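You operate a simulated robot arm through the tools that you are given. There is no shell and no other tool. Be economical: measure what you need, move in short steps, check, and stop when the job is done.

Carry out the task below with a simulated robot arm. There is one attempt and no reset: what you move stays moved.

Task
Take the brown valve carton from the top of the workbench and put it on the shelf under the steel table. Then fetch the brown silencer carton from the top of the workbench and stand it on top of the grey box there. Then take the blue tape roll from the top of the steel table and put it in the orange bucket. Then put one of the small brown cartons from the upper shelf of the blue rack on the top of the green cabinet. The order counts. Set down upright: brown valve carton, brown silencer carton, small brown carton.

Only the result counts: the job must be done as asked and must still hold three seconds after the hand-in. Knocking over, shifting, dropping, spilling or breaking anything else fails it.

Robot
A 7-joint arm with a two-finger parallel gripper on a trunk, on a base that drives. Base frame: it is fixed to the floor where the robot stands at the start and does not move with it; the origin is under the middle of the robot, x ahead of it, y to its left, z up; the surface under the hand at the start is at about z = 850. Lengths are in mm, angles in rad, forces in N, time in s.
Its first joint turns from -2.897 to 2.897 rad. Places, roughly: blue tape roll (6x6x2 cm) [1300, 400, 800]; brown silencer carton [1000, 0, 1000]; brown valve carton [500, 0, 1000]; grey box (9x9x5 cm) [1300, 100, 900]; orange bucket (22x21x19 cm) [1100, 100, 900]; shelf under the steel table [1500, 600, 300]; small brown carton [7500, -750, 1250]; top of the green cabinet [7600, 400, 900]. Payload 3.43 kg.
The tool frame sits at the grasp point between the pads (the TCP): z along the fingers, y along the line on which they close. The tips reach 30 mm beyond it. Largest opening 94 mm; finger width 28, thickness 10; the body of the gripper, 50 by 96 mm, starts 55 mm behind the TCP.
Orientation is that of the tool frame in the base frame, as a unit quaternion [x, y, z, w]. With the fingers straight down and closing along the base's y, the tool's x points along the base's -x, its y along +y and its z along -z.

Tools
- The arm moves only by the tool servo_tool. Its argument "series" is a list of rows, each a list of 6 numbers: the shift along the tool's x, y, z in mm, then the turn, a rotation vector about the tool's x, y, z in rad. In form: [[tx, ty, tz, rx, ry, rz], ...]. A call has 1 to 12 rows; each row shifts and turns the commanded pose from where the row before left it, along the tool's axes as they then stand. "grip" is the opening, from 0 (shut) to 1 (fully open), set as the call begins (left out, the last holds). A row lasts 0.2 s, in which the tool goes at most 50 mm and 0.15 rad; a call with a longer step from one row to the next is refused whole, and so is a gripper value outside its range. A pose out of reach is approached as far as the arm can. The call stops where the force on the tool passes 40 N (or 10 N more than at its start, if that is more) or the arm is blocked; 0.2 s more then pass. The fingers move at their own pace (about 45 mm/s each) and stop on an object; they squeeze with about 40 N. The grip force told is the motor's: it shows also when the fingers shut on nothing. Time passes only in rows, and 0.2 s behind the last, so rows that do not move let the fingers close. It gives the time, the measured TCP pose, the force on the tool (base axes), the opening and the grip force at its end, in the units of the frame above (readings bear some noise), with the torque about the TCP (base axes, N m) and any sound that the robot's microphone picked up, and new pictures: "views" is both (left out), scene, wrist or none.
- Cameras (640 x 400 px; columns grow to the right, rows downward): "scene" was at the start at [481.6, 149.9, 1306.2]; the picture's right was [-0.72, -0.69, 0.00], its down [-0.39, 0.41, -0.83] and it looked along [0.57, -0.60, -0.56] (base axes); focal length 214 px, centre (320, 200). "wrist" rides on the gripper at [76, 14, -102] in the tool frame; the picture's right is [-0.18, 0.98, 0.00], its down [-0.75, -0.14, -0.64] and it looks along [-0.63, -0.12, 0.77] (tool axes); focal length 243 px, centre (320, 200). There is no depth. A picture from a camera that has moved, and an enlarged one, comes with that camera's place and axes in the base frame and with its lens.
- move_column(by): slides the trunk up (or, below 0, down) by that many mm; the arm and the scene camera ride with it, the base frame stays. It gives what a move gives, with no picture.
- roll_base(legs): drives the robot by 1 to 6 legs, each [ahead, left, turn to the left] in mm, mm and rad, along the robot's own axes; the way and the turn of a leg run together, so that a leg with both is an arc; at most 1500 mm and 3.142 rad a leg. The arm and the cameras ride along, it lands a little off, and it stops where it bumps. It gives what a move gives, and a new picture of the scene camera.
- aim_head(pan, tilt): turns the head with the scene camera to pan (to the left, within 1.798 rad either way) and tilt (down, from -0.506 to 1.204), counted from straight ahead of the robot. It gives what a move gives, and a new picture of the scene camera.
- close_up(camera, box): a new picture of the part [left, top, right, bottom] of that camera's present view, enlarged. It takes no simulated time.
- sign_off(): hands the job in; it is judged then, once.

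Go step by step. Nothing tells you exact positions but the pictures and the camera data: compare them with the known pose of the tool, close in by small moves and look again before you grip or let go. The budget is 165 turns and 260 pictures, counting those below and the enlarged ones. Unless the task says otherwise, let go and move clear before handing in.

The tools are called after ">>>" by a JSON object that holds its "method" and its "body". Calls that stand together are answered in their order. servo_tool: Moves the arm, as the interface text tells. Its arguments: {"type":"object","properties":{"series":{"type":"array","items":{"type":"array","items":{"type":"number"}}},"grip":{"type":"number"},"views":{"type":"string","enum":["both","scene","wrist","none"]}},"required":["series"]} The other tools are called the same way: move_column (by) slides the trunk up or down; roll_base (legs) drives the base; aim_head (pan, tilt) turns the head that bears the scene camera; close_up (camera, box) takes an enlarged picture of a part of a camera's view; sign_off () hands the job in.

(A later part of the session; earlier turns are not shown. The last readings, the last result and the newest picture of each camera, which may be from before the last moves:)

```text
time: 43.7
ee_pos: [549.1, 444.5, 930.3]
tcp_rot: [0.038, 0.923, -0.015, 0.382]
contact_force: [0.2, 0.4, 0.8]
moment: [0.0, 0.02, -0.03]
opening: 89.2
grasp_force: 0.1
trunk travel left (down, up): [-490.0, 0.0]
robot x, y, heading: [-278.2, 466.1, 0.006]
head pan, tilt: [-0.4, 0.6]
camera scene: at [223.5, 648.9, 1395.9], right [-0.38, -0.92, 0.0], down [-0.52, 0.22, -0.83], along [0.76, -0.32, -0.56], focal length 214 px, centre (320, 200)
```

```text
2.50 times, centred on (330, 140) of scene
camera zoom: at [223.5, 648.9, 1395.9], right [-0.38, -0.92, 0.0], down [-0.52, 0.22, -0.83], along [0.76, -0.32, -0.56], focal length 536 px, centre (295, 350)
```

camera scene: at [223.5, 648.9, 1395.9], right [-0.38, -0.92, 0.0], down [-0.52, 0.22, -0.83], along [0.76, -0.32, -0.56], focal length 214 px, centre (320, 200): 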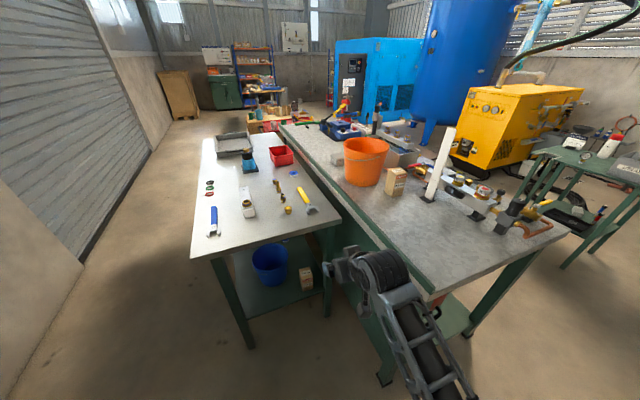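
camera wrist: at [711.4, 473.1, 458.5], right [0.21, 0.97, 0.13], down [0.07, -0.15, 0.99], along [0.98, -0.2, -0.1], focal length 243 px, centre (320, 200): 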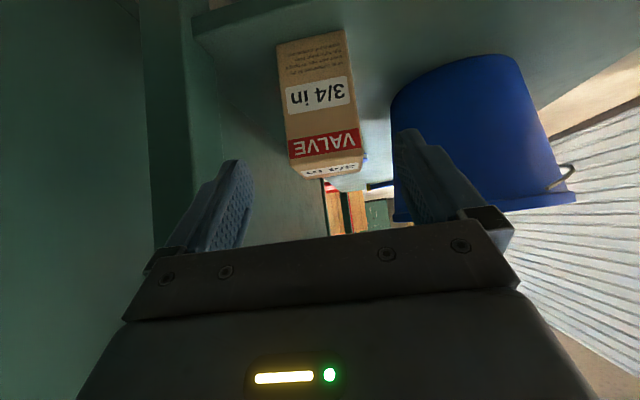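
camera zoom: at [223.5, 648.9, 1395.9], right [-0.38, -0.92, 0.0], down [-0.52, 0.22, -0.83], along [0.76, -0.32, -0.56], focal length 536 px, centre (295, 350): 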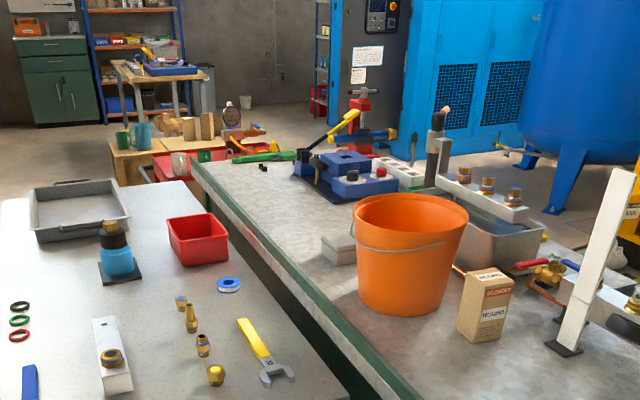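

The grey box is at about [1310,90], beyond the bucket, so it can only be reached from the bench's right side. I'll raise the arm, bring the tool vertical, return in front of the bench, and survey the right side.

>>> {"method": "servo_tool", "body": {"series": [[-35, 0, -35, 0, 0, 0], [-35, 0, -35, 0, 0, 0], [-35, 0, -35, 0, 0, 0], [-35, 0, -35, 0, 0, 0], [0, 0, 0, 0, 0.131, 0], [0, 0, 0, 0, 0.131, 0], [0, 0, 0, 0, 0.131, 0], [0, 0, 0, 0, 0.131, 0], [0, 0, 0, 0, 0.131, 0], [0, 0, 0, 0, 0.13, 0]], "grip": 1, "views": "none"}}

>>> {"method": "roll_base", "body": {"legs": [[0, -466, 0]]}}

>>> {"method": "aim_head", "body": {"pan": -0.7, "tilt": 0.45}}

>>> {"method": "aim_head", "body": {"pan": -1.5, "tilt": 0.6}}

```text
time: 45.9
ee_pos: [557.9, 437.4, 1144.4]
tcp_rot: [0.042, 0.953, -0.021, 0.298]
contact_force: [0.4, -1.0, 0.6]
moment: [-0.02, 0.0, -0.02]
opening: 93.8
grasp_force: 0.0
out of reach, approached as far as the arm can: row 6, 7, 8, 9, 10
trunk travel left (down, up): [-490.0, 0.0]
robot x, y, heading: [-273.4, 465.6, 0.01]
head pan, tilt: [-0.4, 0.6]
```

```text
time: 48.8
ee_pos: [561.9, -48.7, 1142.6]
tcp_rot: [0.044, 0.953, -0.022, 0.298]
contact_force: [-0.6, 0.6, 0.1]
moment: [0.01, 0.03, 0.0]
opening: 94.0
grasp_force: 0.1
trunk travel left (down, up): [-490.0, 0.0]
robot x, y, heading: [-271.0, -16.1, 0.005]
head pan, tilt: [-0.4, 0.6]
camera scene: at [227.0, 164.7, 1395.8], right [-0.39, -0.92, 0.0], down [-0.52, 0.22, -0.83], along [0.76, -0.32, -0.56], focal length 214 px, centre (320, 200)
```

scene: 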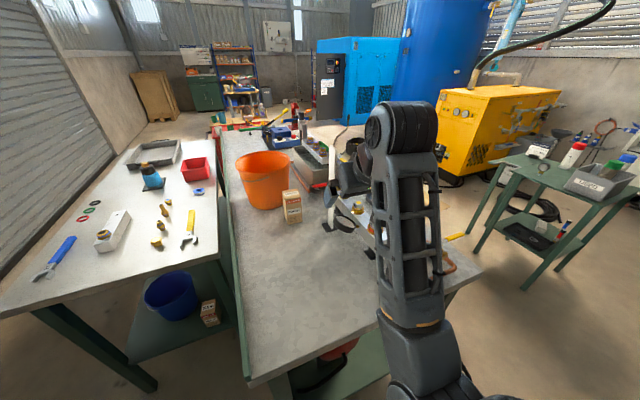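

```text
time: 49.6
ee_pos: [560.0, -48.4, 1144.1]
tcp_rot: [0.043, 0.953, -0.022, 0.299]
contact_force: [0.6, 0.3, 0.5]
moment: [-0.01, -0.03, -0.01]
opening: 94.2
grasp_force: 0.2
trunk travel left (down, up): [-490.0, 0.0]
robot x, y, heading: [-273.9, -16.3, 0.004]
head pan, tilt: [-0.7, 0.45]
camera scene: at [216.0, 139.8, 1409.4], right [-0.64, -0.77, 0.0], down [-0.33, 0.28, -0.9], along [0.69, -0.58, -0.44], focal length 214 px, centre (320, 200)
```

scene: 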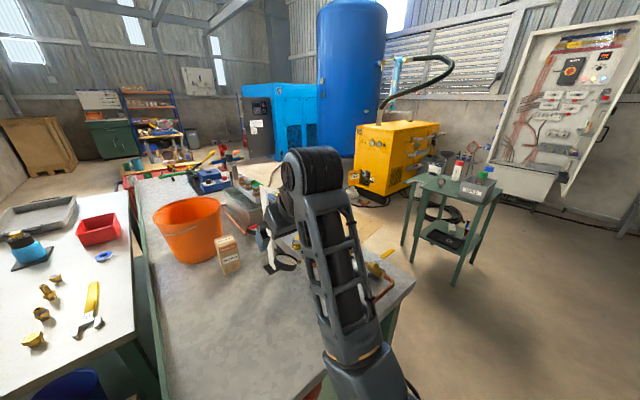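

```text
time: 50.7
ee_pos: [560.3, -48.1, 1142.4]
tcp_rot: [0.043, 0.953, -0.022, 0.298]
contact_force: [0.0, -0.7, -0.2]
moment: [-0.03, -0.01, -0.01]
opening: 93.9
grasp_force: 0.0
trunk travel left (down, up): [-490.0, 0.0]
robot x, y, heading: [-276.2, -17.3, 0.006]
head pan, tilt: [-1.499, 0.6]
camera scene: at [152.2, 110.6, 1395.9], right [-1.0, -0.08, 0.0], down [-0.04, 0.56, -0.83], along [0.06, -0.82, -0.56], focal length 214 px, centre (320, 200)
```

scene: 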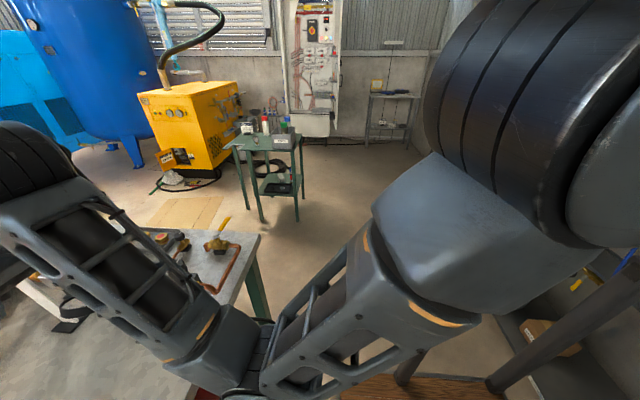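

The bench's right edge is at y≈−425, with a clear corridor about 1.1 m wide up to the green stand. I'll roll right, then look along the corridor.

>>> {"method": "roll_base", "body": {"legs": [[0, -750, 0]]}}

>>> {"method": "aim_head", "body": {"pan": 0.0, "tilt": 0.45}}

>>> {"method": "aim_head", "body": {"pan": 0.6, "tilt": 0.5}}

```text
time: 54.9
ee_pos: [567.5, -807.5, 1143.3]
tcp_rot: [0.039, 0.953, -0.021, 0.298]
contact_force: [0.2, 0.4, -0.9]
moment: [-0.03, -0.04, -0.02]
opening: 94.1
grasp_force: 0.1
trunk travel left (down, up): [-490.0, 0.0]
robot x, y, heading: [-267.3, -780.7, 0.013]
head pan, tilt: [-1.499, 0.6]
camera scene: at [157.6, -651.6, 1395.8], right [-1.0, -0.08, 0.0], down [-0.05, 0.56, -0.83], along [0.07, -0.82, -0.56], focal length 214 px, centre (320, 200)
```

scene: 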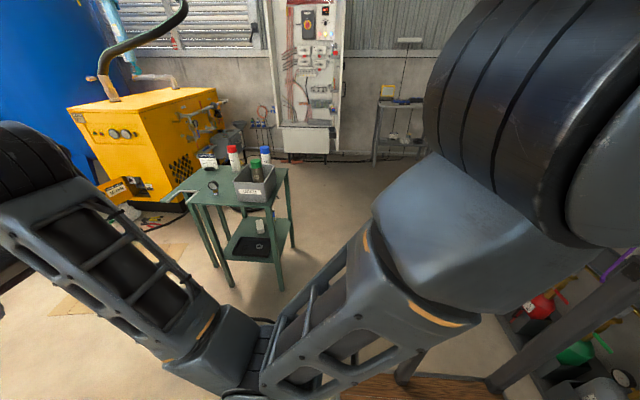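

```text
time: 56.5
ee_pos: [567.1, -806.8, 1142.9]
tcp_rot: [0.039, 0.953, -0.02, 0.299]
contact_force: [-0.7, -0.9, -0.4]
moment: [0.0, 0.0, 0.0]
opening: 93.9
grasp_force: 0.1
trunk travel left (down, up): [-490.0, 0.0]
robot x, y, heading: [-267.1, -782.7, 0.014]
head pan, tilt: [0.0, 0.45]
camera scene: at [242.0, -562.4, 1409.4], right [0.01, -1.0, 0.0], down [-0.44, -0.01, -0.9], along [0.9, 0.01, -0.44], focal length 214 px, centre (320, 200)
```

scene: 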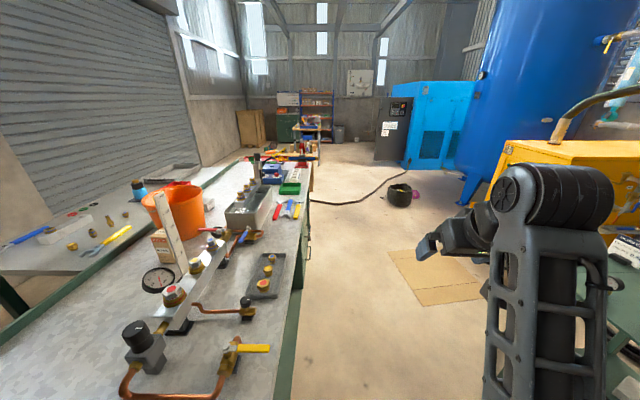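

```text
time: 57.5
ee_pos: [567.1, -806.6, 1142.8]
tcp_rot: [0.04, 0.953, -0.021, 0.298]
contact_force: [-0.1, 1.2, -0.5]
moment: [0.02, 0.01, 0.0]
opening: 93.9
grasp_force: 0.0
trunk travel left (down, up): [-490.0, 0.0]
robot x, y, heading: [-270.8, -779.7, 0.016]
head pan, tilt: [0.6, 0.499]
camera scene: at [224.5, -511.2, 1404.9], right [0.57, -0.82, 0.0], down [-0.39, -0.28, -0.88], along [0.72, 0.5, -0.48], focal length 214 px, centre (320, 200)
```

scene: 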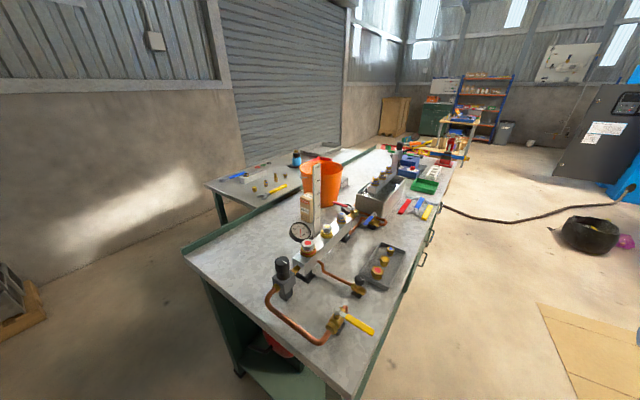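

The corridor is clear; bench right edge about y≈−485 with handles. I'll drive ahead to x≈1150 keeping y≈−800.

>>> {"method": "roll_base", "body": {"legs": [[0, -25, -0.016], [1420, 0, 0]]}}

>>> {"method": "aim_head", "body": {"pan": 1.5, "tilt": 0.6}}

>>> {"method": "aim_head", "body": {"pan": 1.8, "tilt": 0.7}}

```text
time: 65.0
ee_pos: [2013.4, -891.4, 1143.2]
tcp_rot: [0.059, 0.952, -0.026, 0.299]
contact_force: [1.0, 0.1, -0.8]
moment: [0.01, 0.01, 0.0]
opening: 94.4
grasp_force: 0.0
trunk travel left (down, up): [-490.0, 0.0]
robot x, y, heading: [1177.8, -834.0, -0.03]
head pan, tilt: [0.6, 0.499]
camera scene: at [1683.3, -581.5, 1404.9], right [0.54, -0.84, 0.0], down [-0.4, -0.26, -0.88], along [0.74, 0.47, -0.48], focal length 214 px, centre (320, 200)
```

scene: 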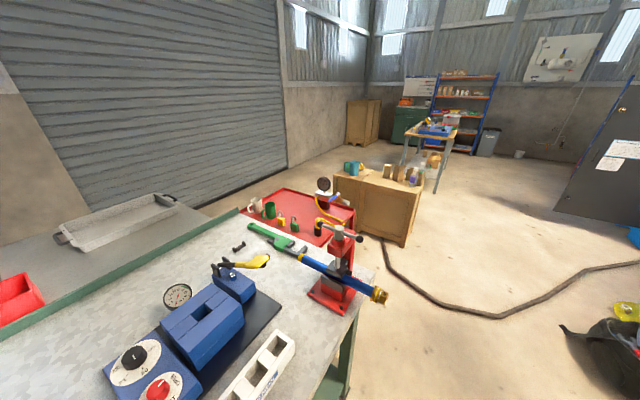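

```text
time: 66.2
ee_pos: [2012.2, -891.2, 1142.6]
tcp_rot: [0.059, 0.952, -0.027, 0.298]
contact_force: [0.0, -0.4, 0.3]
moment: [0.02, -0.01, 0.0]
opening: 94.3
grasp_force: 0.0
trunk travel left (down, up): [-490.0, 0.0]
robot x, y, heading: [1178.1, -831.8, -0.031]
head pan, tilt: [1.499, 0.6]
camera scene: at [1615.8, -542.8, 1395.8], right [0.99, -0.1, 0.0], down [-0.06, -0.56, -0.83], along [0.08, 0.82, -0.56], focal length 214 px, centre (320, 200)
```

scene: 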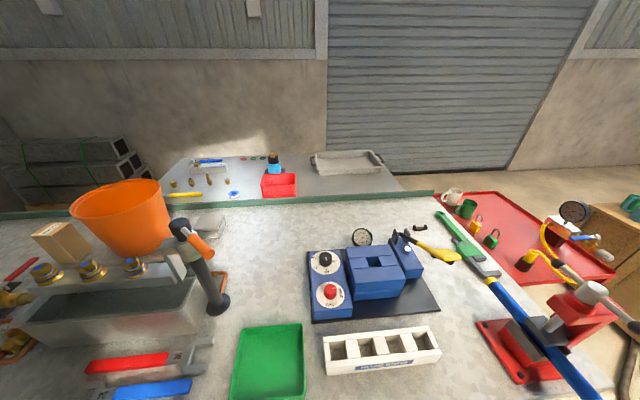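

```text
time: 67.0
ee_pos: [2014.5, -891.9, 1142.6]
tcp_rot: [0.06, 0.952, -0.027, 0.298]
contact_force: [0.2, -0.3, -0.6]
moment: [-0.01, 0.02, -0.03]
opening: 93.9
grasp_force: 0.0
trunk travel left (down, up): [-490.0, 0.0]
robot x, y, heading: [1181.0, -832.6, -0.028]
head pan, tilt: [1.799, 0.7]
camera scene: at [1590.0, -547.4, 1387.2], right [0.98, 0.2, 0.0], down [0.13, -0.63, -0.77], along [-0.15, 0.75, -0.64], focal length 214 px, centre (320, 200)
```

scene: 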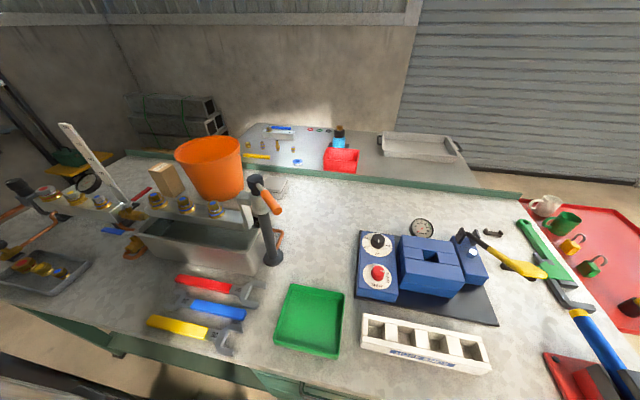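

Grey box seen behind the upright hammer-like post. Zooming to measure it, the silencer carton and the obstacles between.

>>> {"method": "close_up", "body": {"camera": "scene", "box": [130, 130, 310, 280]}}

>>> {"method": "aim_head", "body": {"pan": 1.4, "tilt": 0.75}}

>>> {"method": "close_up", "body": {"camera": "scene", "box": [0, 120, 240, 300]}}

```text
2.67 times, centred on (220, 205) of scene
camera zoom: at [1590.0, -547.4, 1387.2], right [0.98, 0.2, 0.0], down [0.13, -0.63, -0.77], along [-0.15, 0.75, -0.64], focal length 572 px, centre (587, 187)
```

zoom: 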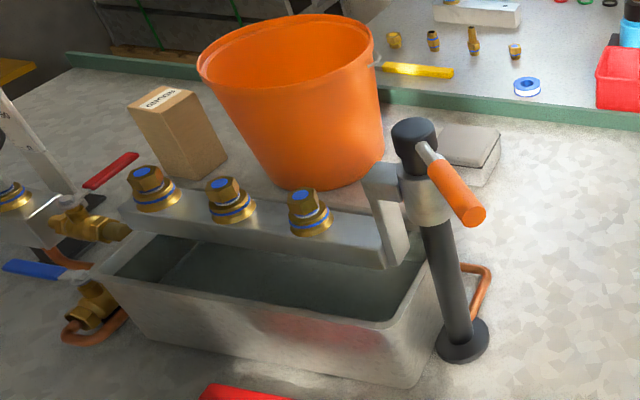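

```text
time: 67.9
ee_pos: [2013.4, -891.5, 1142.9]
tcp_rot: [0.06, 0.952, -0.028, 0.298]
contact_force: [-0.4, -0.3, -0.4]
moment: [0.01, -0.03, 0.01]
opening: 94.1
grasp_force: 0.0
trunk travel left (down, up): [-490.0, 0.0]
robot x, y, heading: [1179.4, -836.5, -0.031]
head pan, tilt: [1.4, 0.75]
camera scene: at [1623.2, -549.5, 1383.0], right [0.98, -0.2, 0.0], down [-0.14, -0.67, -0.73], along [0.15, 0.72, -0.68], focal length 214 px, centre (320, 200)
```

scene: 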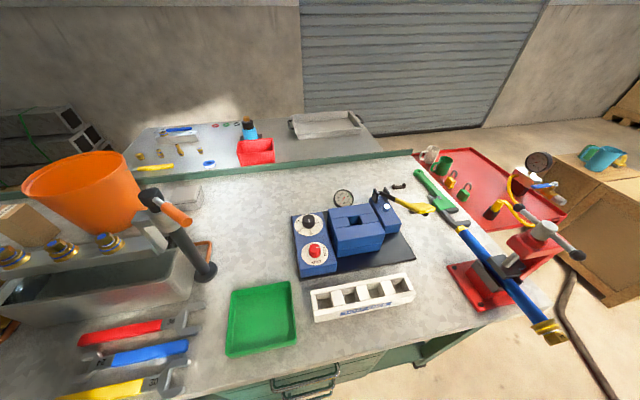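

```text
2.22 times, centred on (120, 210) of scene
camera zoom: at [1623.2, -549.5, 1383.0], right [0.98, -0.2, 0.0], down [-0.14, -0.67, -0.73], along [0.15, 0.72, -0.68], focal length 477 px, centre (764, 178)
```

zoom: 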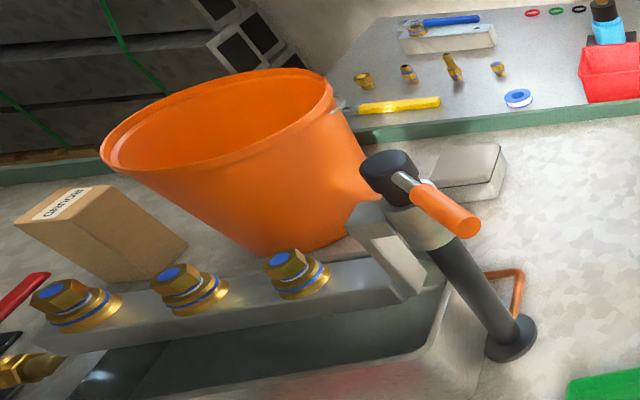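

Grey box is at about [1280,82] with top z≈900; the bucket is centred near [1075,42], rim z≈1040; there is a post top at (1370,−185,1115). I'll move the base slightly closer and bring the tool vertical and high.

>>> {"method": "roll_base", "body": {"legs": [[-60, 32, 0.03]]}}

>>> {"method": "servo_tool", "body": {"series": [[10.4, 0, -25.4, 0, 0.1, 0], [12.9, 0, -24.2, 0, 0.1, 0], [15.2, 0, -22.9, 0, 0.1, 0], [17.4, 0, -21.2, 0, 0.1, 0], [19.5, 0, -19.4, 0, 0.1, 0], [21.3, 0, -17.3, 0, 0.1, 0], [0, 0, 0, 0, 0, 0]], "views": "none"}}

```text
time: 68.9
ee_pos: [1952.9, -833.3, 1143.8]
tcp_rot: [0.045, 0.953, -0.022, 0.298]
contact_force: [0.5, -0.1, 0.1]
moment: [0.03, -0.03, -0.03]
opening: 94.0
grasp_force: 0.0
trunk travel left (down, up): [-490.0, 0.0]
robot x, y, heading: [1116.9, -799.1, 0.002]
head pan, tilt: [1.4, 0.75]
camera scene: at [1552.8, -503.8, 1382.9], right [0.99, -0.17, 0.0], down [-0.12, -0.67, -0.73], along [0.12, 0.72, -0.68], focal length 214 px, centre (320, 200)
```

scene: 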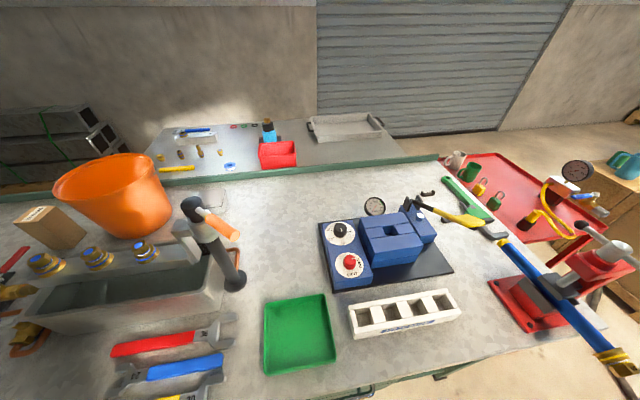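

```text
time: 70.5
ee_pos: [1956.2, -843.4, 1167.9]
tcp_rot: [0.048, 0.948, -0.036, 0.312]
contact_force: [-0.3, 0.9, -0.4]
moment: [0.0, -0.02, -0.04]
opening: 94.0
grasp_force: 0.0
out of reach, approached as far as the arm can: row 1, 2, 3, 4, 5, 6
trunk travel left (down, up): [-490.0, 0.0]
robot x, y, heading: [1118.3, -795.4, 0.003]
head pan, tilt: [1.4, 0.75]
```

The arm is stuck near a limit in this raised tilted pose. I'll lower it (free space ahead) and then bring it upright.

>>> {"method": "servo_tool", "body": {"series": [[29, 0, 40, 0, 0, 0], [29, 0, 40, 0, 0, 0], [29, 0, 40, 0, 0, 0], [29, 0, 40, 0, 0, 0], [29, 0, 40, 0, 0, 0], [0, 0, 0, 0, 0.11, 0], [0, 0, 0, 0, 0.11, 0], [0, 0, 0, 0, 0.11, 0], [0, 0, 0, 0, 0.11, 0], [0, 0, 0, 0, 0.11, 0], [0, 0, 0, 0, 0.08, 0], [0, 0, 0, 0, 0, 0]], "views": "none"}}

>>> {"method": "aim_head", "body": {"pan": -0.9, "tilt": 0.6}}

```text
time: 73.1
ee_pos: [1954.5, -855.8, 922.0]
tcp_rot: [0.06, 0.998, -0.02, 0.003]
contact_force: [-0.3, 0.6, 0.0]
moment: [0.03, -0.02, 0.01]
opening: 93.9
grasp_force: 0.1
trunk travel left (down, up): [-490.0, 0.0]
robot x, y, heading: [1118.3, -796.3, 0.003]
head pan, tilt: [1.4, 0.75]
```

```text
time: 75.3
ee_pos: [1955.2, -855.1, 922.2]
tcp_rot: [0.059, 0.998, -0.019, 0.004]
contact_force: [-0.6, -0.5, -0.2]
moment: [0.0, -0.01, 0.0]
opening: 93.9
grasp_force: 0.0
trunk travel left (down, up): [-490.0, 0.0]
robot x, y, heading: [1121.8, -799.0, -0.004]
head pan, tilt: [-0.901, 0.6]
camera scene: at [1593.4, -654.6, 1395.8], right [-0.78, -0.62, 0.0], down [-0.35, 0.44, -0.83], along [0.51, -0.65, -0.56], focal length 214 px, centre (320, 200)
```

scene: 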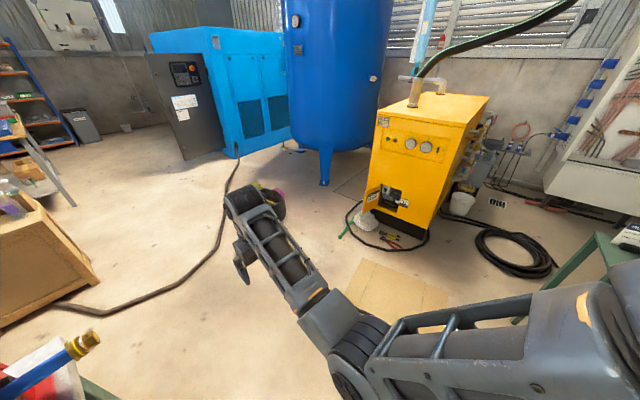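

Tool is vertical now. The elbow seems to hang low, so I'll check the arm's shape before swinging over the bench.

>>> {"method": "aim_head", "body": {"pan": -1.7, "tilt": 0.5}}

```text
time: 76.4
ee_pos: [1955.5, -855.5, 921.4]
tcp_rot: [0.059, 0.998, -0.02, 0.003]
contact_force: [1.1, 0.4, 0.2]
moment: [0.02, 0.0, 0.02]
opening: 93.7
grasp_force: 0.1
trunk travel left (down, up): [-490.0, 0.0]
robot x, y, heading: [1117.4, -798.0, -0.003]
head pan, tilt: [-1.7, 0.499]
camera scene: at [1526.8, -675.6, 1404.9], right [-0.99, 0.13, 0.0], down [0.06, 0.47, -0.88], along [-0.11, -0.87, -0.48], focal length 214 px, centre (320, 200)
```

scene: 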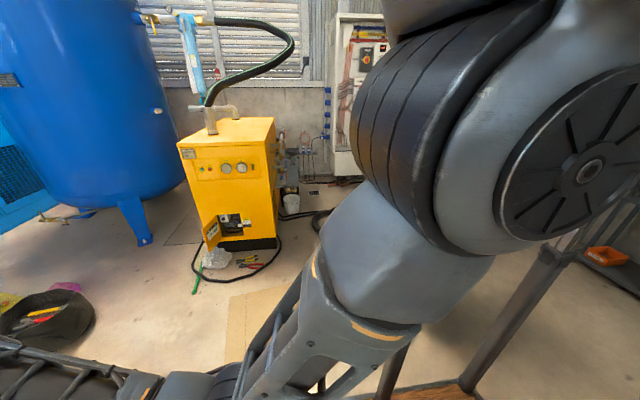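

The shoulder is at z≈1300 and the elbow sags below it. I'll try to recover the elbow-up posture by retreating and rising with the tool vertical in free space.

>>> {"method": "servo_tool", "body": {"series": [[35, 0, -25, 0, 0, 0], [35, 0, -25, 0, 0, 0], [35, 0, -25, 0, 0, 0], [35, 0, -25, 0, 0, 0], [0, 0, -45, 0, 0, 0], [0, 0, -45, 0, 0, 0], [0, 0, -45, 0, 0, 0], [0, 0, -45, 0, 0, 0], [0, 0, 0, 0, 0, 0]], "views": "scene"}}

```text
time: 78.2
ee_pos: [1790.7, -859.1, 1160.6]
tcp_rot: [0.059, 0.992, -0.096, -0.052]
contact_force: [1.3, -0.2, -0.1]
moment: [0.02, -0.03, 0.0]
opening: 94.0
grasp_force: 0.0
trunk travel left (down, up): [-490.0, 0.0]
robot x, y, heading: [1117.8, -797.4, -0.006]
head pan, tilt: [-1.7, 0.499]
stopped in row 9: the arm was blocked; the commanded pose is now the measured one
camera scene: at [1526.7, -675.5, 1404.9], right [-0.99, 0.13, 0.0], down [0.06, 0.47, -0.88], along [-0.11, -0.87, -0.48], focal length 214 px, centre (320, 200)
```

scene: 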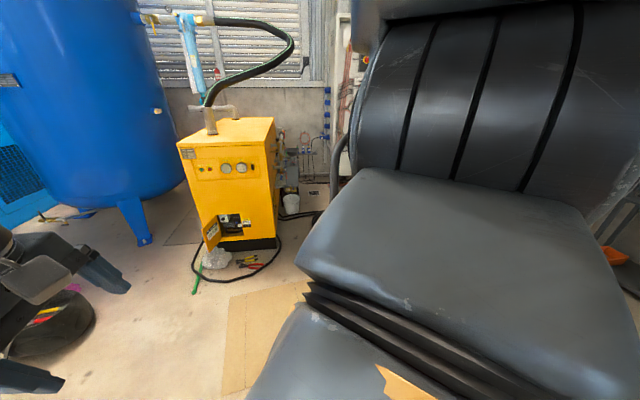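

The arm was blocked, likely the upper arm nearing the head mount. I'll lower slightly, swing to the right (start pose was at bearing −15°), and then rise.

>>> {"method": "servo_tool", "body": {"series": [[0, 0, 40, 0, 0, 0], [0, 0, 40, 0, 0, 0], [4, -40, 0, 0, 0, 0.06], [6, -40, 0, 0, 0, 0.06], [6, -40, 0, 0, 0, 0.06], [6, -40, 0, 0, 0, 0.06], [6, -40, 0, 0, 0, 0.06], [6, -40, 0, 0, 0, 0.06], [0, 0, 0, 0, 0, 0]], "views": "scene"}}

```text
time: 80.2
ee_pos: [1689.1, -1091.8, 1137.4]
tcp_rot: [0.237, 0.965, -0.104, -0.034]
contact_force: [-0.5, -0.1, 0.1]
moment: [-0.02, -0.02, -0.03]
opening: 94.0
grasp_force: 0.0
trunk travel left (down, up): [-490.0, 0.0]
robot x, y, heading: [1119.4, -799.7, 0.0]
head pan, tilt: [-1.7, 0.499]
camera scene: at [1526.7, -675.7, 1404.9], right [-0.99, 0.13, 0.0], down [0.06, 0.47, -0.88], along [-0.11, -0.87, -0.48], focal length 214 px, centre (320, 200)
```

scene: 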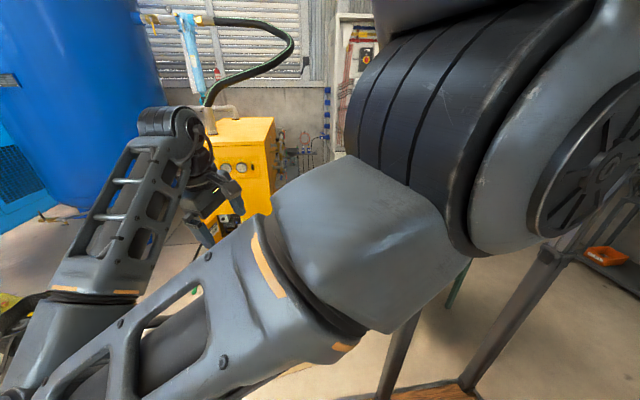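

The elbow is swinging out to the left and upward. Continue rising.

>>> {"method": "servo_tool", "body": {"series": [[0, 0, -40, 0, 0, 0], [0, 0, -40, 0, 0, 0], [0, 0, -40, 0, 0, 0], [0, 0, -40, 0, 0, 0], [0, 0, 0, 0, 0, 0]], "views": "scene"}}

```text
time: 81.4
ee_pos: [1708.3, -1060.4, 1292.5]
tcp_rot: [0.236, 0.966, -0.104, -0.033]
contact_force: [0.0, -0.2, 0.4]
moment: [0.02, 0.0, 0.0]
opening: 93.9
grasp_force: 0.0
trunk travel left (down, up): [-490.0, 0.0]
robot x, y, heading: [1120.7, -799.0, -0.002]
head pan, tilt: [-1.7, 0.499]
camera scene: at [1526.6, -675.6, 1404.9], right [-0.99, 0.13, 0.0], down [0.06, 0.47, -0.88], along [-0.11, -0.87, -0.48], focal length 214 px, centre (320, 200)
```

scene: 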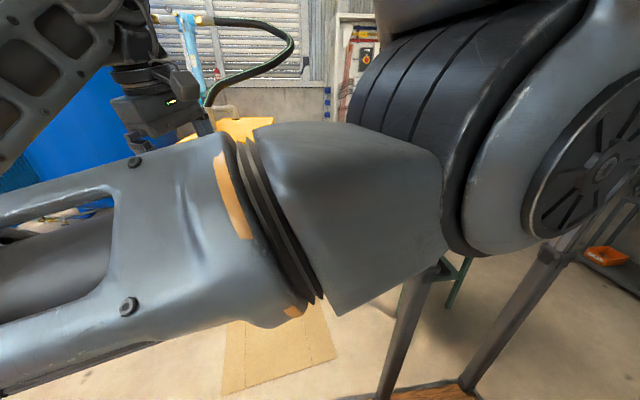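

Good: the elbow has come up. Now straighten the tool to vertical.

>>> {"method": "servo_tool", "body": {"series": [[-10, 0, 0, -0.108, -0.008, 0], [-10, 0, 0, -0.109, -0.008, 0], [-10, 0, 0, 0, 0, 0], [0, 0, 0, 0, 0, 0]], "views": "scene"}}

```text
time: 82.4
ee_pos: [1734.8, -1075.4, 1290.5]
tcp_rot: [0.238, 0.971, 0.0, 0.001]
contact_force: [-0.2, 1.1, 0.0]
moment: [0.01, 0.02, 0.01]
opening: 93.9
grasp_force: 0.1
trunk travel left (down, up): [-490.0, 0.0]
robot x, y, heading: [1120.7, -798.3, 0.0]
head pan, tilt: [-1.7, 0.499]
camera scene: at [1526.7, -675.6, 1404.9], right [-0.99, 0.13, 0.0], down [0.06, 0.47, -0.88], along [-0.11, -0.87, -0.48], focal length 214 px, centre (320, 200)
```

scene: 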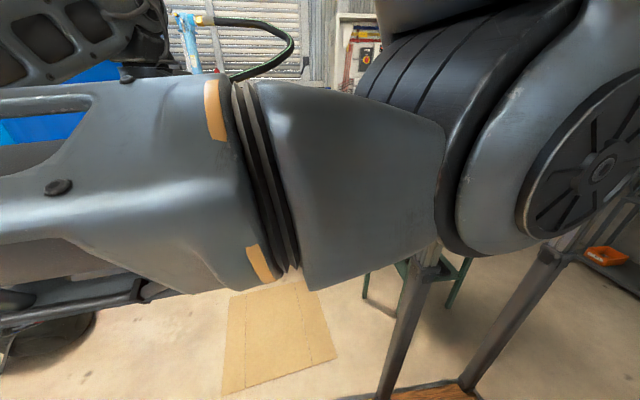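

Vertical, elbow high. The head sits front-left of the robot, so I'll face the other way (heading π) and work with the arm on the robot's right side: back off, turn, come back.

>>> {"method": "roll_base", "body": {"legs": [[0, -200, 0], [0, 0, 3.14]]}}

>>> {"method": "aim_head", "body": {"pan": -1.2, "tilt": 0.6}}

```text
time: 91.5
ee_pos: [495.3, -747.7, 1289.0]
tcp_rot: [0.975, -0.221, 0.0, -0.001]
contact_force: [0.2, -0.6, 0.0]
moment: [0.02, -0.01, 0.0]
opening: 94.1
grasp_force: 0.0
trunk travel left (down, up): [-490.0, 0.0]
robot x, y, heading: [1118.8, -1003.3, -3.109]
head pan, tilt: [-1.7, 0.499]
camera scene: at [710.4, -1143.3, 1404.9], right [1.0, -0.1, 0.0], down [-0.05, -0.48, -0.88], along [0.08, 0.87, -0.48], focal length 214 px, centre (320, 200)
```

scene: 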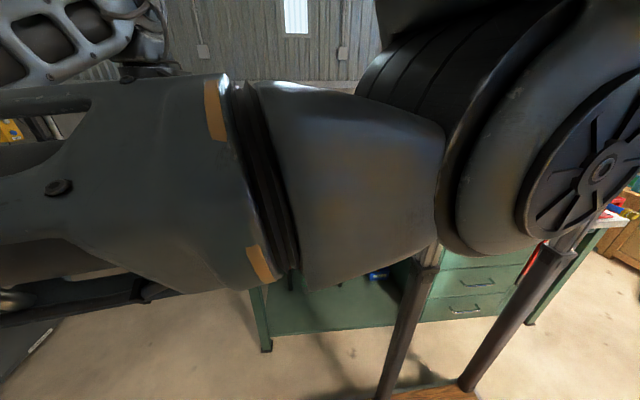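

```text
time: 92.4
ee_pos: [494.2, -747.5, 1289.9]
tcp_rot: [0.975, -0.22, 0.0, -0.001]
contact_force: [0.2, 0.4, -0.8]
moment: [-0.01, 0.03, 0.07]
opening: 94.0
grasp_force: 0.0
trunk travel left (down, up): [-490.0, 0.0]
robot x, y, heading: [1112.9, -1002.3, -3.112]
head pan, tilt: [-1.201, 0.6]
camera scene: at [667.1, -1152.5, 1395.9], right [0.92, 0.39, 0.0], down [0.22, -0.52, -0.83], along [-0.32, 0.76, -0.56], focal length 214 px, centre (320, 200)
```

scene: 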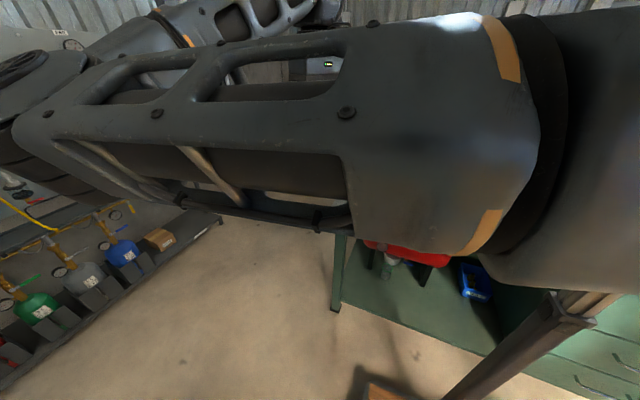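

Now swing the arm to the robot's right, high over the bench.

>>> {"method": "servo_tool", "body": {"series": [[1.6, -46.5, 0, 0, 0, 0.07], [1.6, -46.5, 0, 0, 0, 0.07], [1.6, -46.5, 0, 0, 0, 0.07], [1.6, -46.5, 0, 0, 0, 0.07], [1.6, -46.5, 0, 0, 0, 0.07], [1.6, -46.5, 0, 0, 0, 0.07], [1.6, -46.5, 0, 0, 0, 0.07], [1.6, -46.5, 0, 0, 0, 0.07], [1.6, -46.5, 0, 0, 0, 0.07], [1.6, -46.5, 0, 0, 0, 0.07], [1.6, -46.5, 0, 0, 0, 0.07], [1.6, -46.5, 0, 0, 0, 0.07]], "views": "scene"}}

```text
time: 95.0
ee_pos: [904.1, -393.5, 1289.7]
tcp_rot: [0.8, -0.599, -0.001, -0.001]
contact_force: [-0.7, 0.2, -0.2]
moment: [-0.01, -0.04, 0.01]
opening: 93.7
grasp_force: 0.1
trunk travel left (down, up): [-490.0, 0.0]
robot x, y, heading: [1116.6, -1002.7, -3.107]
head pan, tilt: [-1.201, 0.6]
camera scene: at [666.7, -1153.0, 1395.7], right [0.92, 0.39, 0.0], down [0.22, -0.52, -0.83], along [-0.32, 0.76, -0.56], focal length 214 px, centre (320, 200)
```

scene: 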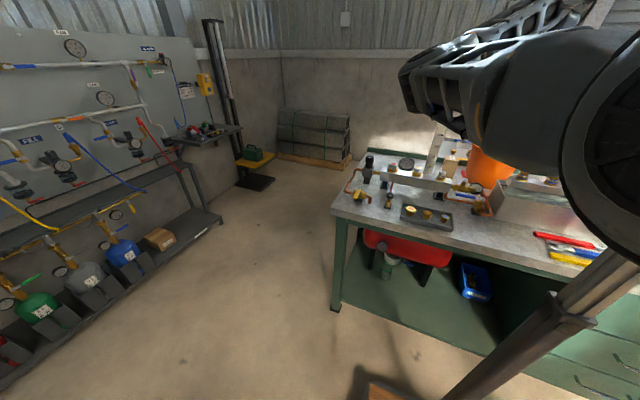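

Clear. Roll back toward the bench (right) to y≈−805, squaring the heading.

>>> {"method": "roll_base", "body": {"legs": [[0, -192, -0.03]]}}

>>> {"method": "aim_head", "body": {"pan": -1.5, "tilt": 0.55}}

```text
time: 96.5
ee_pos: [917.2, -196.4, 1289.4]
tcp_rot: [0.792, -0.611, -0.001, 0.0]
contact_force: [-1.2, 0.4, 0.5]
moment: [0.05, 0.02, 0.01]
opening: 94.1
grasp_force: 0.0
trunk travel left (down, up): [-490.0, 0.0]
robot x, y, heading: [1113.1, -814.9, -3.137]
head pan, tilt: [-1.201, 0.6]
camera scene: at [659.5, -947.7, 1395.8], right [0.93, 0.37, 0.0], down [0.21, -0.53, -0.83], along [-0.3, 0.77, -0.56], focal length 214 px, centre (320, 200)
```

scene: 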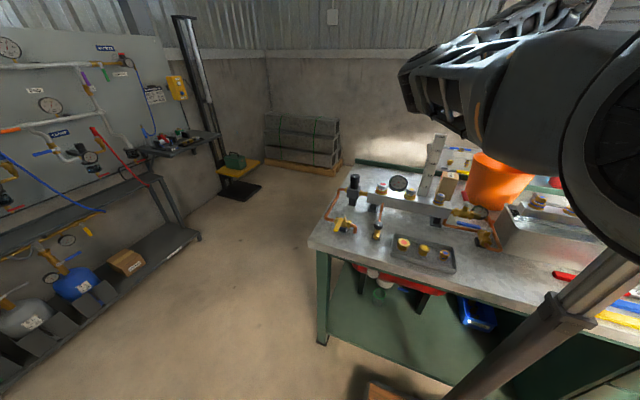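

```text
time: 97.3
ee_pos: [918.0, -197.5, 1288.9]
tcp_rot: [0.792, -0.611, -0.002, 0.0]
contact_force: [-1.2, 0.2, 0.5]
moment: [-0.02, -0.01, -0.01]
opening: 93.8
grasp_force: 0.0
trunk travel left (down, up): [-490.0, 0.0]
robot x, y, heading: [1109.3, -812.7, -3.14]
head pan, tilt: [-1.499, 0.55]
camera scene: at [685.0, -940.2, 1400.4], right [1.0, 0.08, 0.0], down [0.04, -0.52, -0.85], along [-0.07, 0.85, -0.52], focal length 214 px, centre (320, 200)
```

scene: 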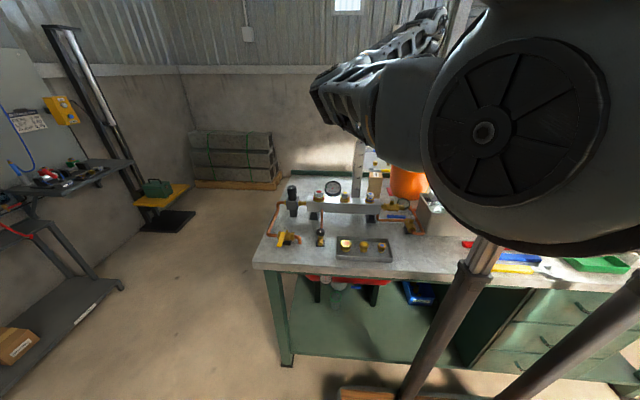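

Now align the tool with the silencer carton and move to hover near above it.

>>> {"method": "servo_tool", "body": {"series": [[0, 0, 0, 0, 0, 0.12], [0, 0, 0, 0, 0, 0.12], [0, 0, 0, 0, 0, 0.12], [-33, 10, 33, 0, 0, 0], [-33, 10, 33, 0, 0, 0], [-33, 10, 33, 0, 0, 0], [-33, 10, 33, 0, 0, 0], [-33, 10, 33, 0, 0, 0], [-33, 10, 33, 0, 0, 0], [0, 0, 0, 0, 0, 0]], "views": "both"}}

```text
time: 99.5
ee_pos: [868.9, -55.1, 1096.2]
tcp_rot: [-0.669, 0.743, 0.001, 0.0]
contact_force: [0.4, -0.5, -0.5]
moment: [-0.02, -0.01, -0.03]
opening: 94.1
grasp_force: 0.1
out of reach, approached as far as the arm can: row 8, 9
trunk travel left (down, up): [-490.0, 0.0]
robot x, y, heading: [1114.3, -811.7, -3.135]
head pan, tilt: [-1.499, 0.55]
camera scene: at [684.8, -940.1, 1400.3], right [1.0, 0.08, 0.0], down [0.04, -0.52, -0.85], along [-0.07, 0.85, -0.52], focal length 214 px, centre (320, 200)
camera wrist: at [844.8, -129.0, 1199.0], right [-0.96, 0.29, 0.0], down [0.22, 0.73, 0.64], along [0.18, 0.62, -0.77], focal length 243 px, centre (320, 200)
```

scene: 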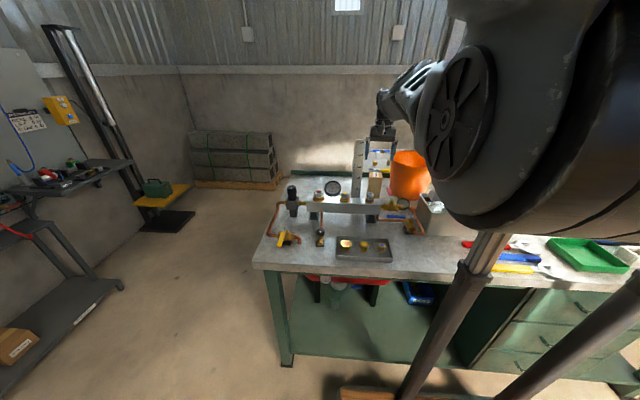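
wrist: 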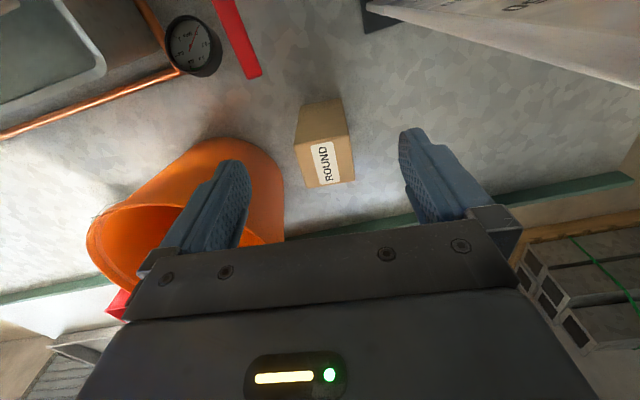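

Carton top centre ≈[879,13], yaw about −8°. Reach is limited at this height, so I lower first, then slide over it.

>>> {"method": "servo_tool", "body": {"series": [[0, -5, 40, 0, 0, 0.02], [0, -5, 40, 0, 0, 0.02], [-25, 0, 0, 0, 0, 0], [-25, 0, 0, 0, 0, 0], [-18, 0, 0, 0, 0, 0], [0, 0, 0, 0, 0, 0]], "views": "both"}}

```text
time: 101.0
ee_pos: [882.8, -63.4, 1041.3]
tcp_rot: [-0.655, 0.756, 0.001, 0.0]
contact_force: [-0.4, 0.2, -0.1]
moment: [0.03, 0.01, -0.01]
opening: 94.1
grasp_force: 0.0
out of reach, approached as far as the arm can: row 2, 3, 4, 5
trunk travel left (down, up): [-490.0, 0.0]
robot x, y, heading: [1111.2, -812.5, -3.135]
head pan, tilt: [-1.499, 0.55]
camera scene: at [685.0, -940.2, 1400.4], right [1.0, 0.08, 0.0], down [0.04, -0.52, -0.85], along [-0.07, 0.85, -0.52], focal length 214 px, centre (320, 200)
camera wrist: at [857.5, -135.5, 1142.8], right [-0.95, 0.32, 0.0], down [0.25, 0.72, 0.64], along [0.21, 0.61, -0.77], focal length 243 px, centre (320, 200)
```

scene: 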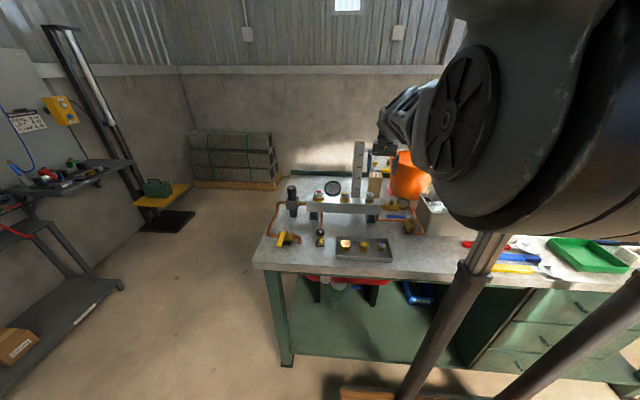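
wrist: 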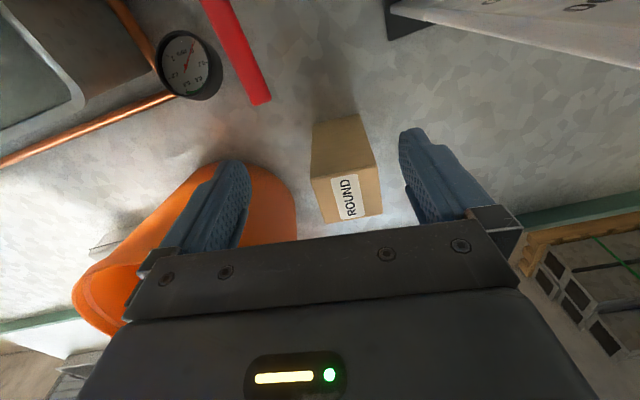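

Reach is measured as limiting sideways: the arm is evidently mounted well ahead of the robot's middle, so I should face the bench. I'll raise and retract the arm, back off, turn to face +y, and return.

>>> {"method": "servo_tool", "body": {"series": [[0, 0, -40, 0, 0, 0], [10, 0, -40, 0, 0, 0], [20, 0, -40, 0, 0, -0.07], [30, 0, -35, 0, 0, -0.07], [30, 0, -35, 0, 0, -0.07], [30, 0, -30, 0, 0, -0.07], [0, 0, 0, 0, 0, 0]], "views": "none"}}

>>> {"method": "roll_base", "body": {"legs": [[0, 230, 0]]}}

```text
time: 102.5
ee_pos: [892.6, -61.3, 1264.4]
tcp_rot: [0.754, -0.657, 0.0, 0.0]
contact_force: [0.3, -0.4, -0.3]
moment: [0.03, 0.03, -0.03]
opening: 94.1
grasp_force: 0.1
out of reach, approached as far as the arm can: row 2, 3, 4, 5, 6
trunk travel left (down, up): [-490.0, 0.0]
robot x, y, heading: [1112.6, -810.8, -3.137]
head pan, tilt: [-1.499, 0.55]
```

```text
time: 104.3
ee_pos: [886.2, -295.2, 1263.7]
tcp_rot: [0.757, -0.653, -0.001, 0.001]
contact_force: [0.1, -0.4, 0.2]
moment: [0.01, -0.01, -0.02]
opening: 94.2
grasp_force: 0.1
trunk travel left (down, up): [-490.0, 0.0]
robot x, y, heading: [1115.0, -1040.5, -3.124]
head pan, tilt: [-1.499, 0.55]
camera scene: at [688.5, -1174.4, 1400.4], right [1.0, 0.09, 0.0], down [0.05, -0.52, -0.85], along [-0.07, 0.85, -0.52], focal length 214 px, centre (320, 200)
```

scene: 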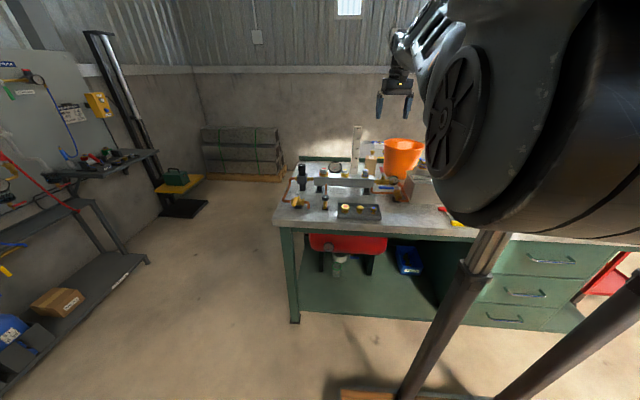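

Retract the arm toward its mount, then check.

>>> {"method": "servo_tool", "body": {"series": [[40, 0, 0, 0, 0, 0], [40, 0, 0, 0, 0, 0], [40, 0, 0, 0, 0, 0], [40, 0, 0, 0, 0, 0], [40, 0, 0, 0, 0, 0], [40, 0, 0, 0, 0, 0], [0, 0, 0, 0, 0, 0]], "views": "none"}}

```text
time: 105.9
ee_pos: [934.4, -304.2, 1288.3]
tcp_rot: [0.757, -0.653, 0.0, 0.001]
contact_force: [-0.6, 0.3, -0.1]
moment: [0.01, 0.0, 0.01]
opening: 94.0
grasp_force: 0.0
out of reach, approached as far as the arm can: row 1, 2, 3, 4, 5, 6
trunk travel left (down, up): [-490.0, 0.0]
robot x, y, heading: [1117.9, -1043.2, -3.126]
head pan, tilt: [-1.499, 0.55]
```

Blocked by a joint limit; I'll retrace the earlier path: turn the tool back a bit, then retreat.

>>> {"method": "servo_tool", "body": {"series": [[0, 0, 0, 0, 0, -0.07], [0, 0, 0, 0, 0, -0.07], [10, 10, 0, 0, 0, 0], [30, 10, 0, 0, 0, 0], [30, 10, 0, 0, 0, 0], [30, 0, 0, 0, 0, 0], [30, 0, 0, 0, 0, 0], [0, 0, 0, 0, 0, 0]], "views": "scene"}}

```text
time: 107.7
ee_pos: [965.8, -314.6, 1309.4]
tcp_rot: [0.801, -0.598, 0.0, 0.0]
contact_force: [-0.4, -0.5, -0.1]
moment: [0.02, -0.01, -0.02]
opening: 94.0
grasp_force: 0.0
out of reach, approached as far as the arm can: row 3, 4, 5, 6, 7
trunk travel left (down, up): [-490.0, 0.0]
robot x, y, heading: [1115.7, -1040.6, -3.127]
head pan, tilt: [-1.499, 0.55]
camera scene: at [688.6, -1174.6, 1400.4], right [1.0, 0.09, 0.0], down [0.05, -0.52, -0.85], along [-0.07, 0.85, -0.52], focal length 214 px, centre (320, 200)
```

scene: 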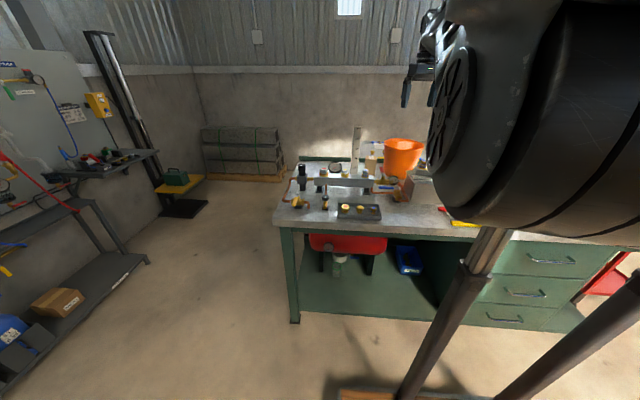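

The geometry fits: arm axis is ~232 mm ahead of the robot axis, shoulder z≈1366 at this trunk height, and the arm is fully straight (singular). I'll try pushing outward slightly and then back in to unfold the elbow.

>>> {"method": "servo_tool", "body": {"series": [[-40, 0, 0, 0, 0, 0], [-40, 0, 0, 0, 0, 0], [0, 0, 0, 0, 0, 0], [40, 0, 0, 0, 0, 0], [40, 0, 0, 0, 0, 0], [40, 0, 0, 0, 0, 0], [40, 0, 0, 0, 0, 0], [40, 0, 0, 0, 0, 0], [0, 0, 0, 0, 0, 0]], "views": "scene"}}

```text
time: 109.7
ee_pos: [1001.6, -496.8, 1302.6]
tcp_rot: [0.8, -0.599, 0.0, 0.001]
contact_force: [-0.4, -0.5, 0.8]
moment: [-0.02, -0.02, -0.01]
opening: 94.1
grasp_force: 0.1
out of reach, approached as far as the arm can: row 1, 2
trunk travel left (down, up): [-490.0, 0.0]
robot x, y, heading: [1119.4, -1041.5, -3.129]
head pan, tilt: [-1.499, 0.55]
camera scene: at [688.6, -1174.7, 1400.4], right [1.0, 0.09, 0.0], down [0.05, -0.52, -0.85], along [-0.07, 0.85, -0.52], focal length 214 px, centre (320, 200)
```

scene: 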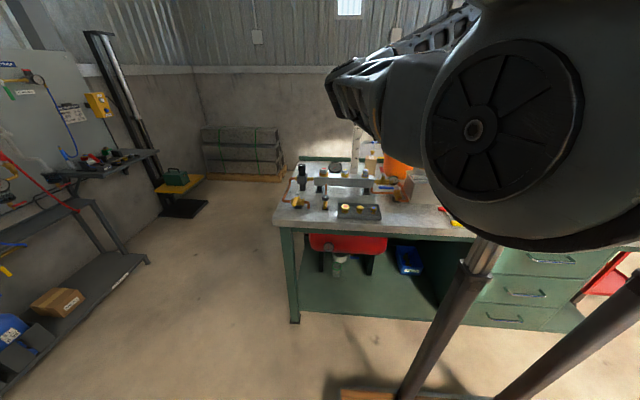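

Unfolded. Now turn the base to face the bench (heading π/2).

>>> {"method": "roll_base", "body": {"legs": [[0, 0, -1.583]]}}

>>> {"method": "servo_tool", "body": {"series": [[1.8, 44, 0, 0, 0, -0.08], [1.8, 44, 0, 0, 0, -0.08], [1.8, 44, 0, 0, 0, -0.08], [1.8, 44, 0, 0, 0, -0.08], [1.8, 44, 0, 0, 0, -0.08], [1.8, 44, 0, 0, 0, -0.08], [1.8, 44, 0, 0, 0, -0.08], [1.8, 44, 0, 0, 0, -0.08], [1.8, 44, 0, 0, 0, -0.08], [1.8, 44, 0, 0, 0, -0.08]], "views": "scene"}}

```text
time: 113.9
ee_pos: [1660.8, -918.8, 1302.6]
tcp_rot: [-0.149, 0.989, 0.001, 0.001]
contact_force: [-0.5, -0.2, 0.4]
moment: [-0.03, 0.03, -0.01]
opening: 94.1
grasp_force: 0.0
trunk travel left (down, up): [-490.0, 0.0]
robot x, y, heading: [1116.3, -1041.6, 1.599]
head pan, tilt: [-1.499, 0.55]
camera scene: at [978.0, -618.1, 1400.4], right [0.1, -1.0, 0.0], down [-0.52, -0.05, -0.85], along [0.85, 0.08, -0.52], focal length 214 px, centre (320, 200)
```

scene: 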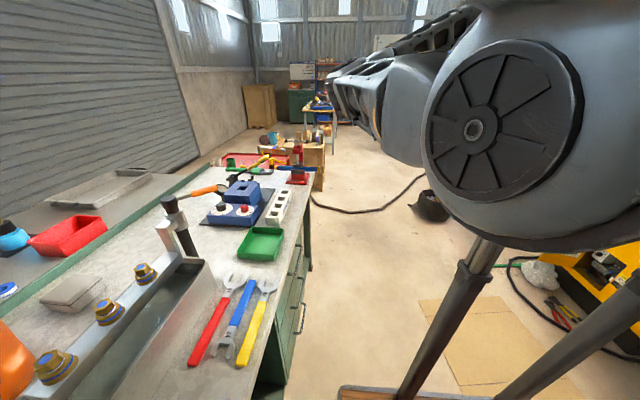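

```text
time: 116.1
ee_pos: [1383.6, -592.2, 1300.3]
tcp_rot: [-0.522, 0.853, 0.002, 0.0]
contact_force: [0.0, -0.8, 0.6]
moment: [0.0, 0.05, -0.01]
opening: 94.1
grasp_force: 0.0
trunk travel left (down, up): [-490.0, 0.0]
robot x, y, heading: [1117.5, -1038.8, 1.598]
head pan, tilt: [-1.499, 0.55]
camera scene: at [979.0, -618.1, 1400.4], right [0.1, -1.0, 0.0], down [-0.52, -0.05, -0.85], along [0.85, 0.08, -0.52], focal length 214 px, centre (320, 200)
```

scene: 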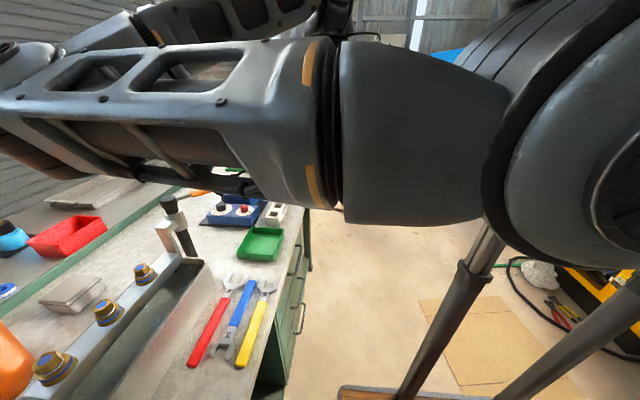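

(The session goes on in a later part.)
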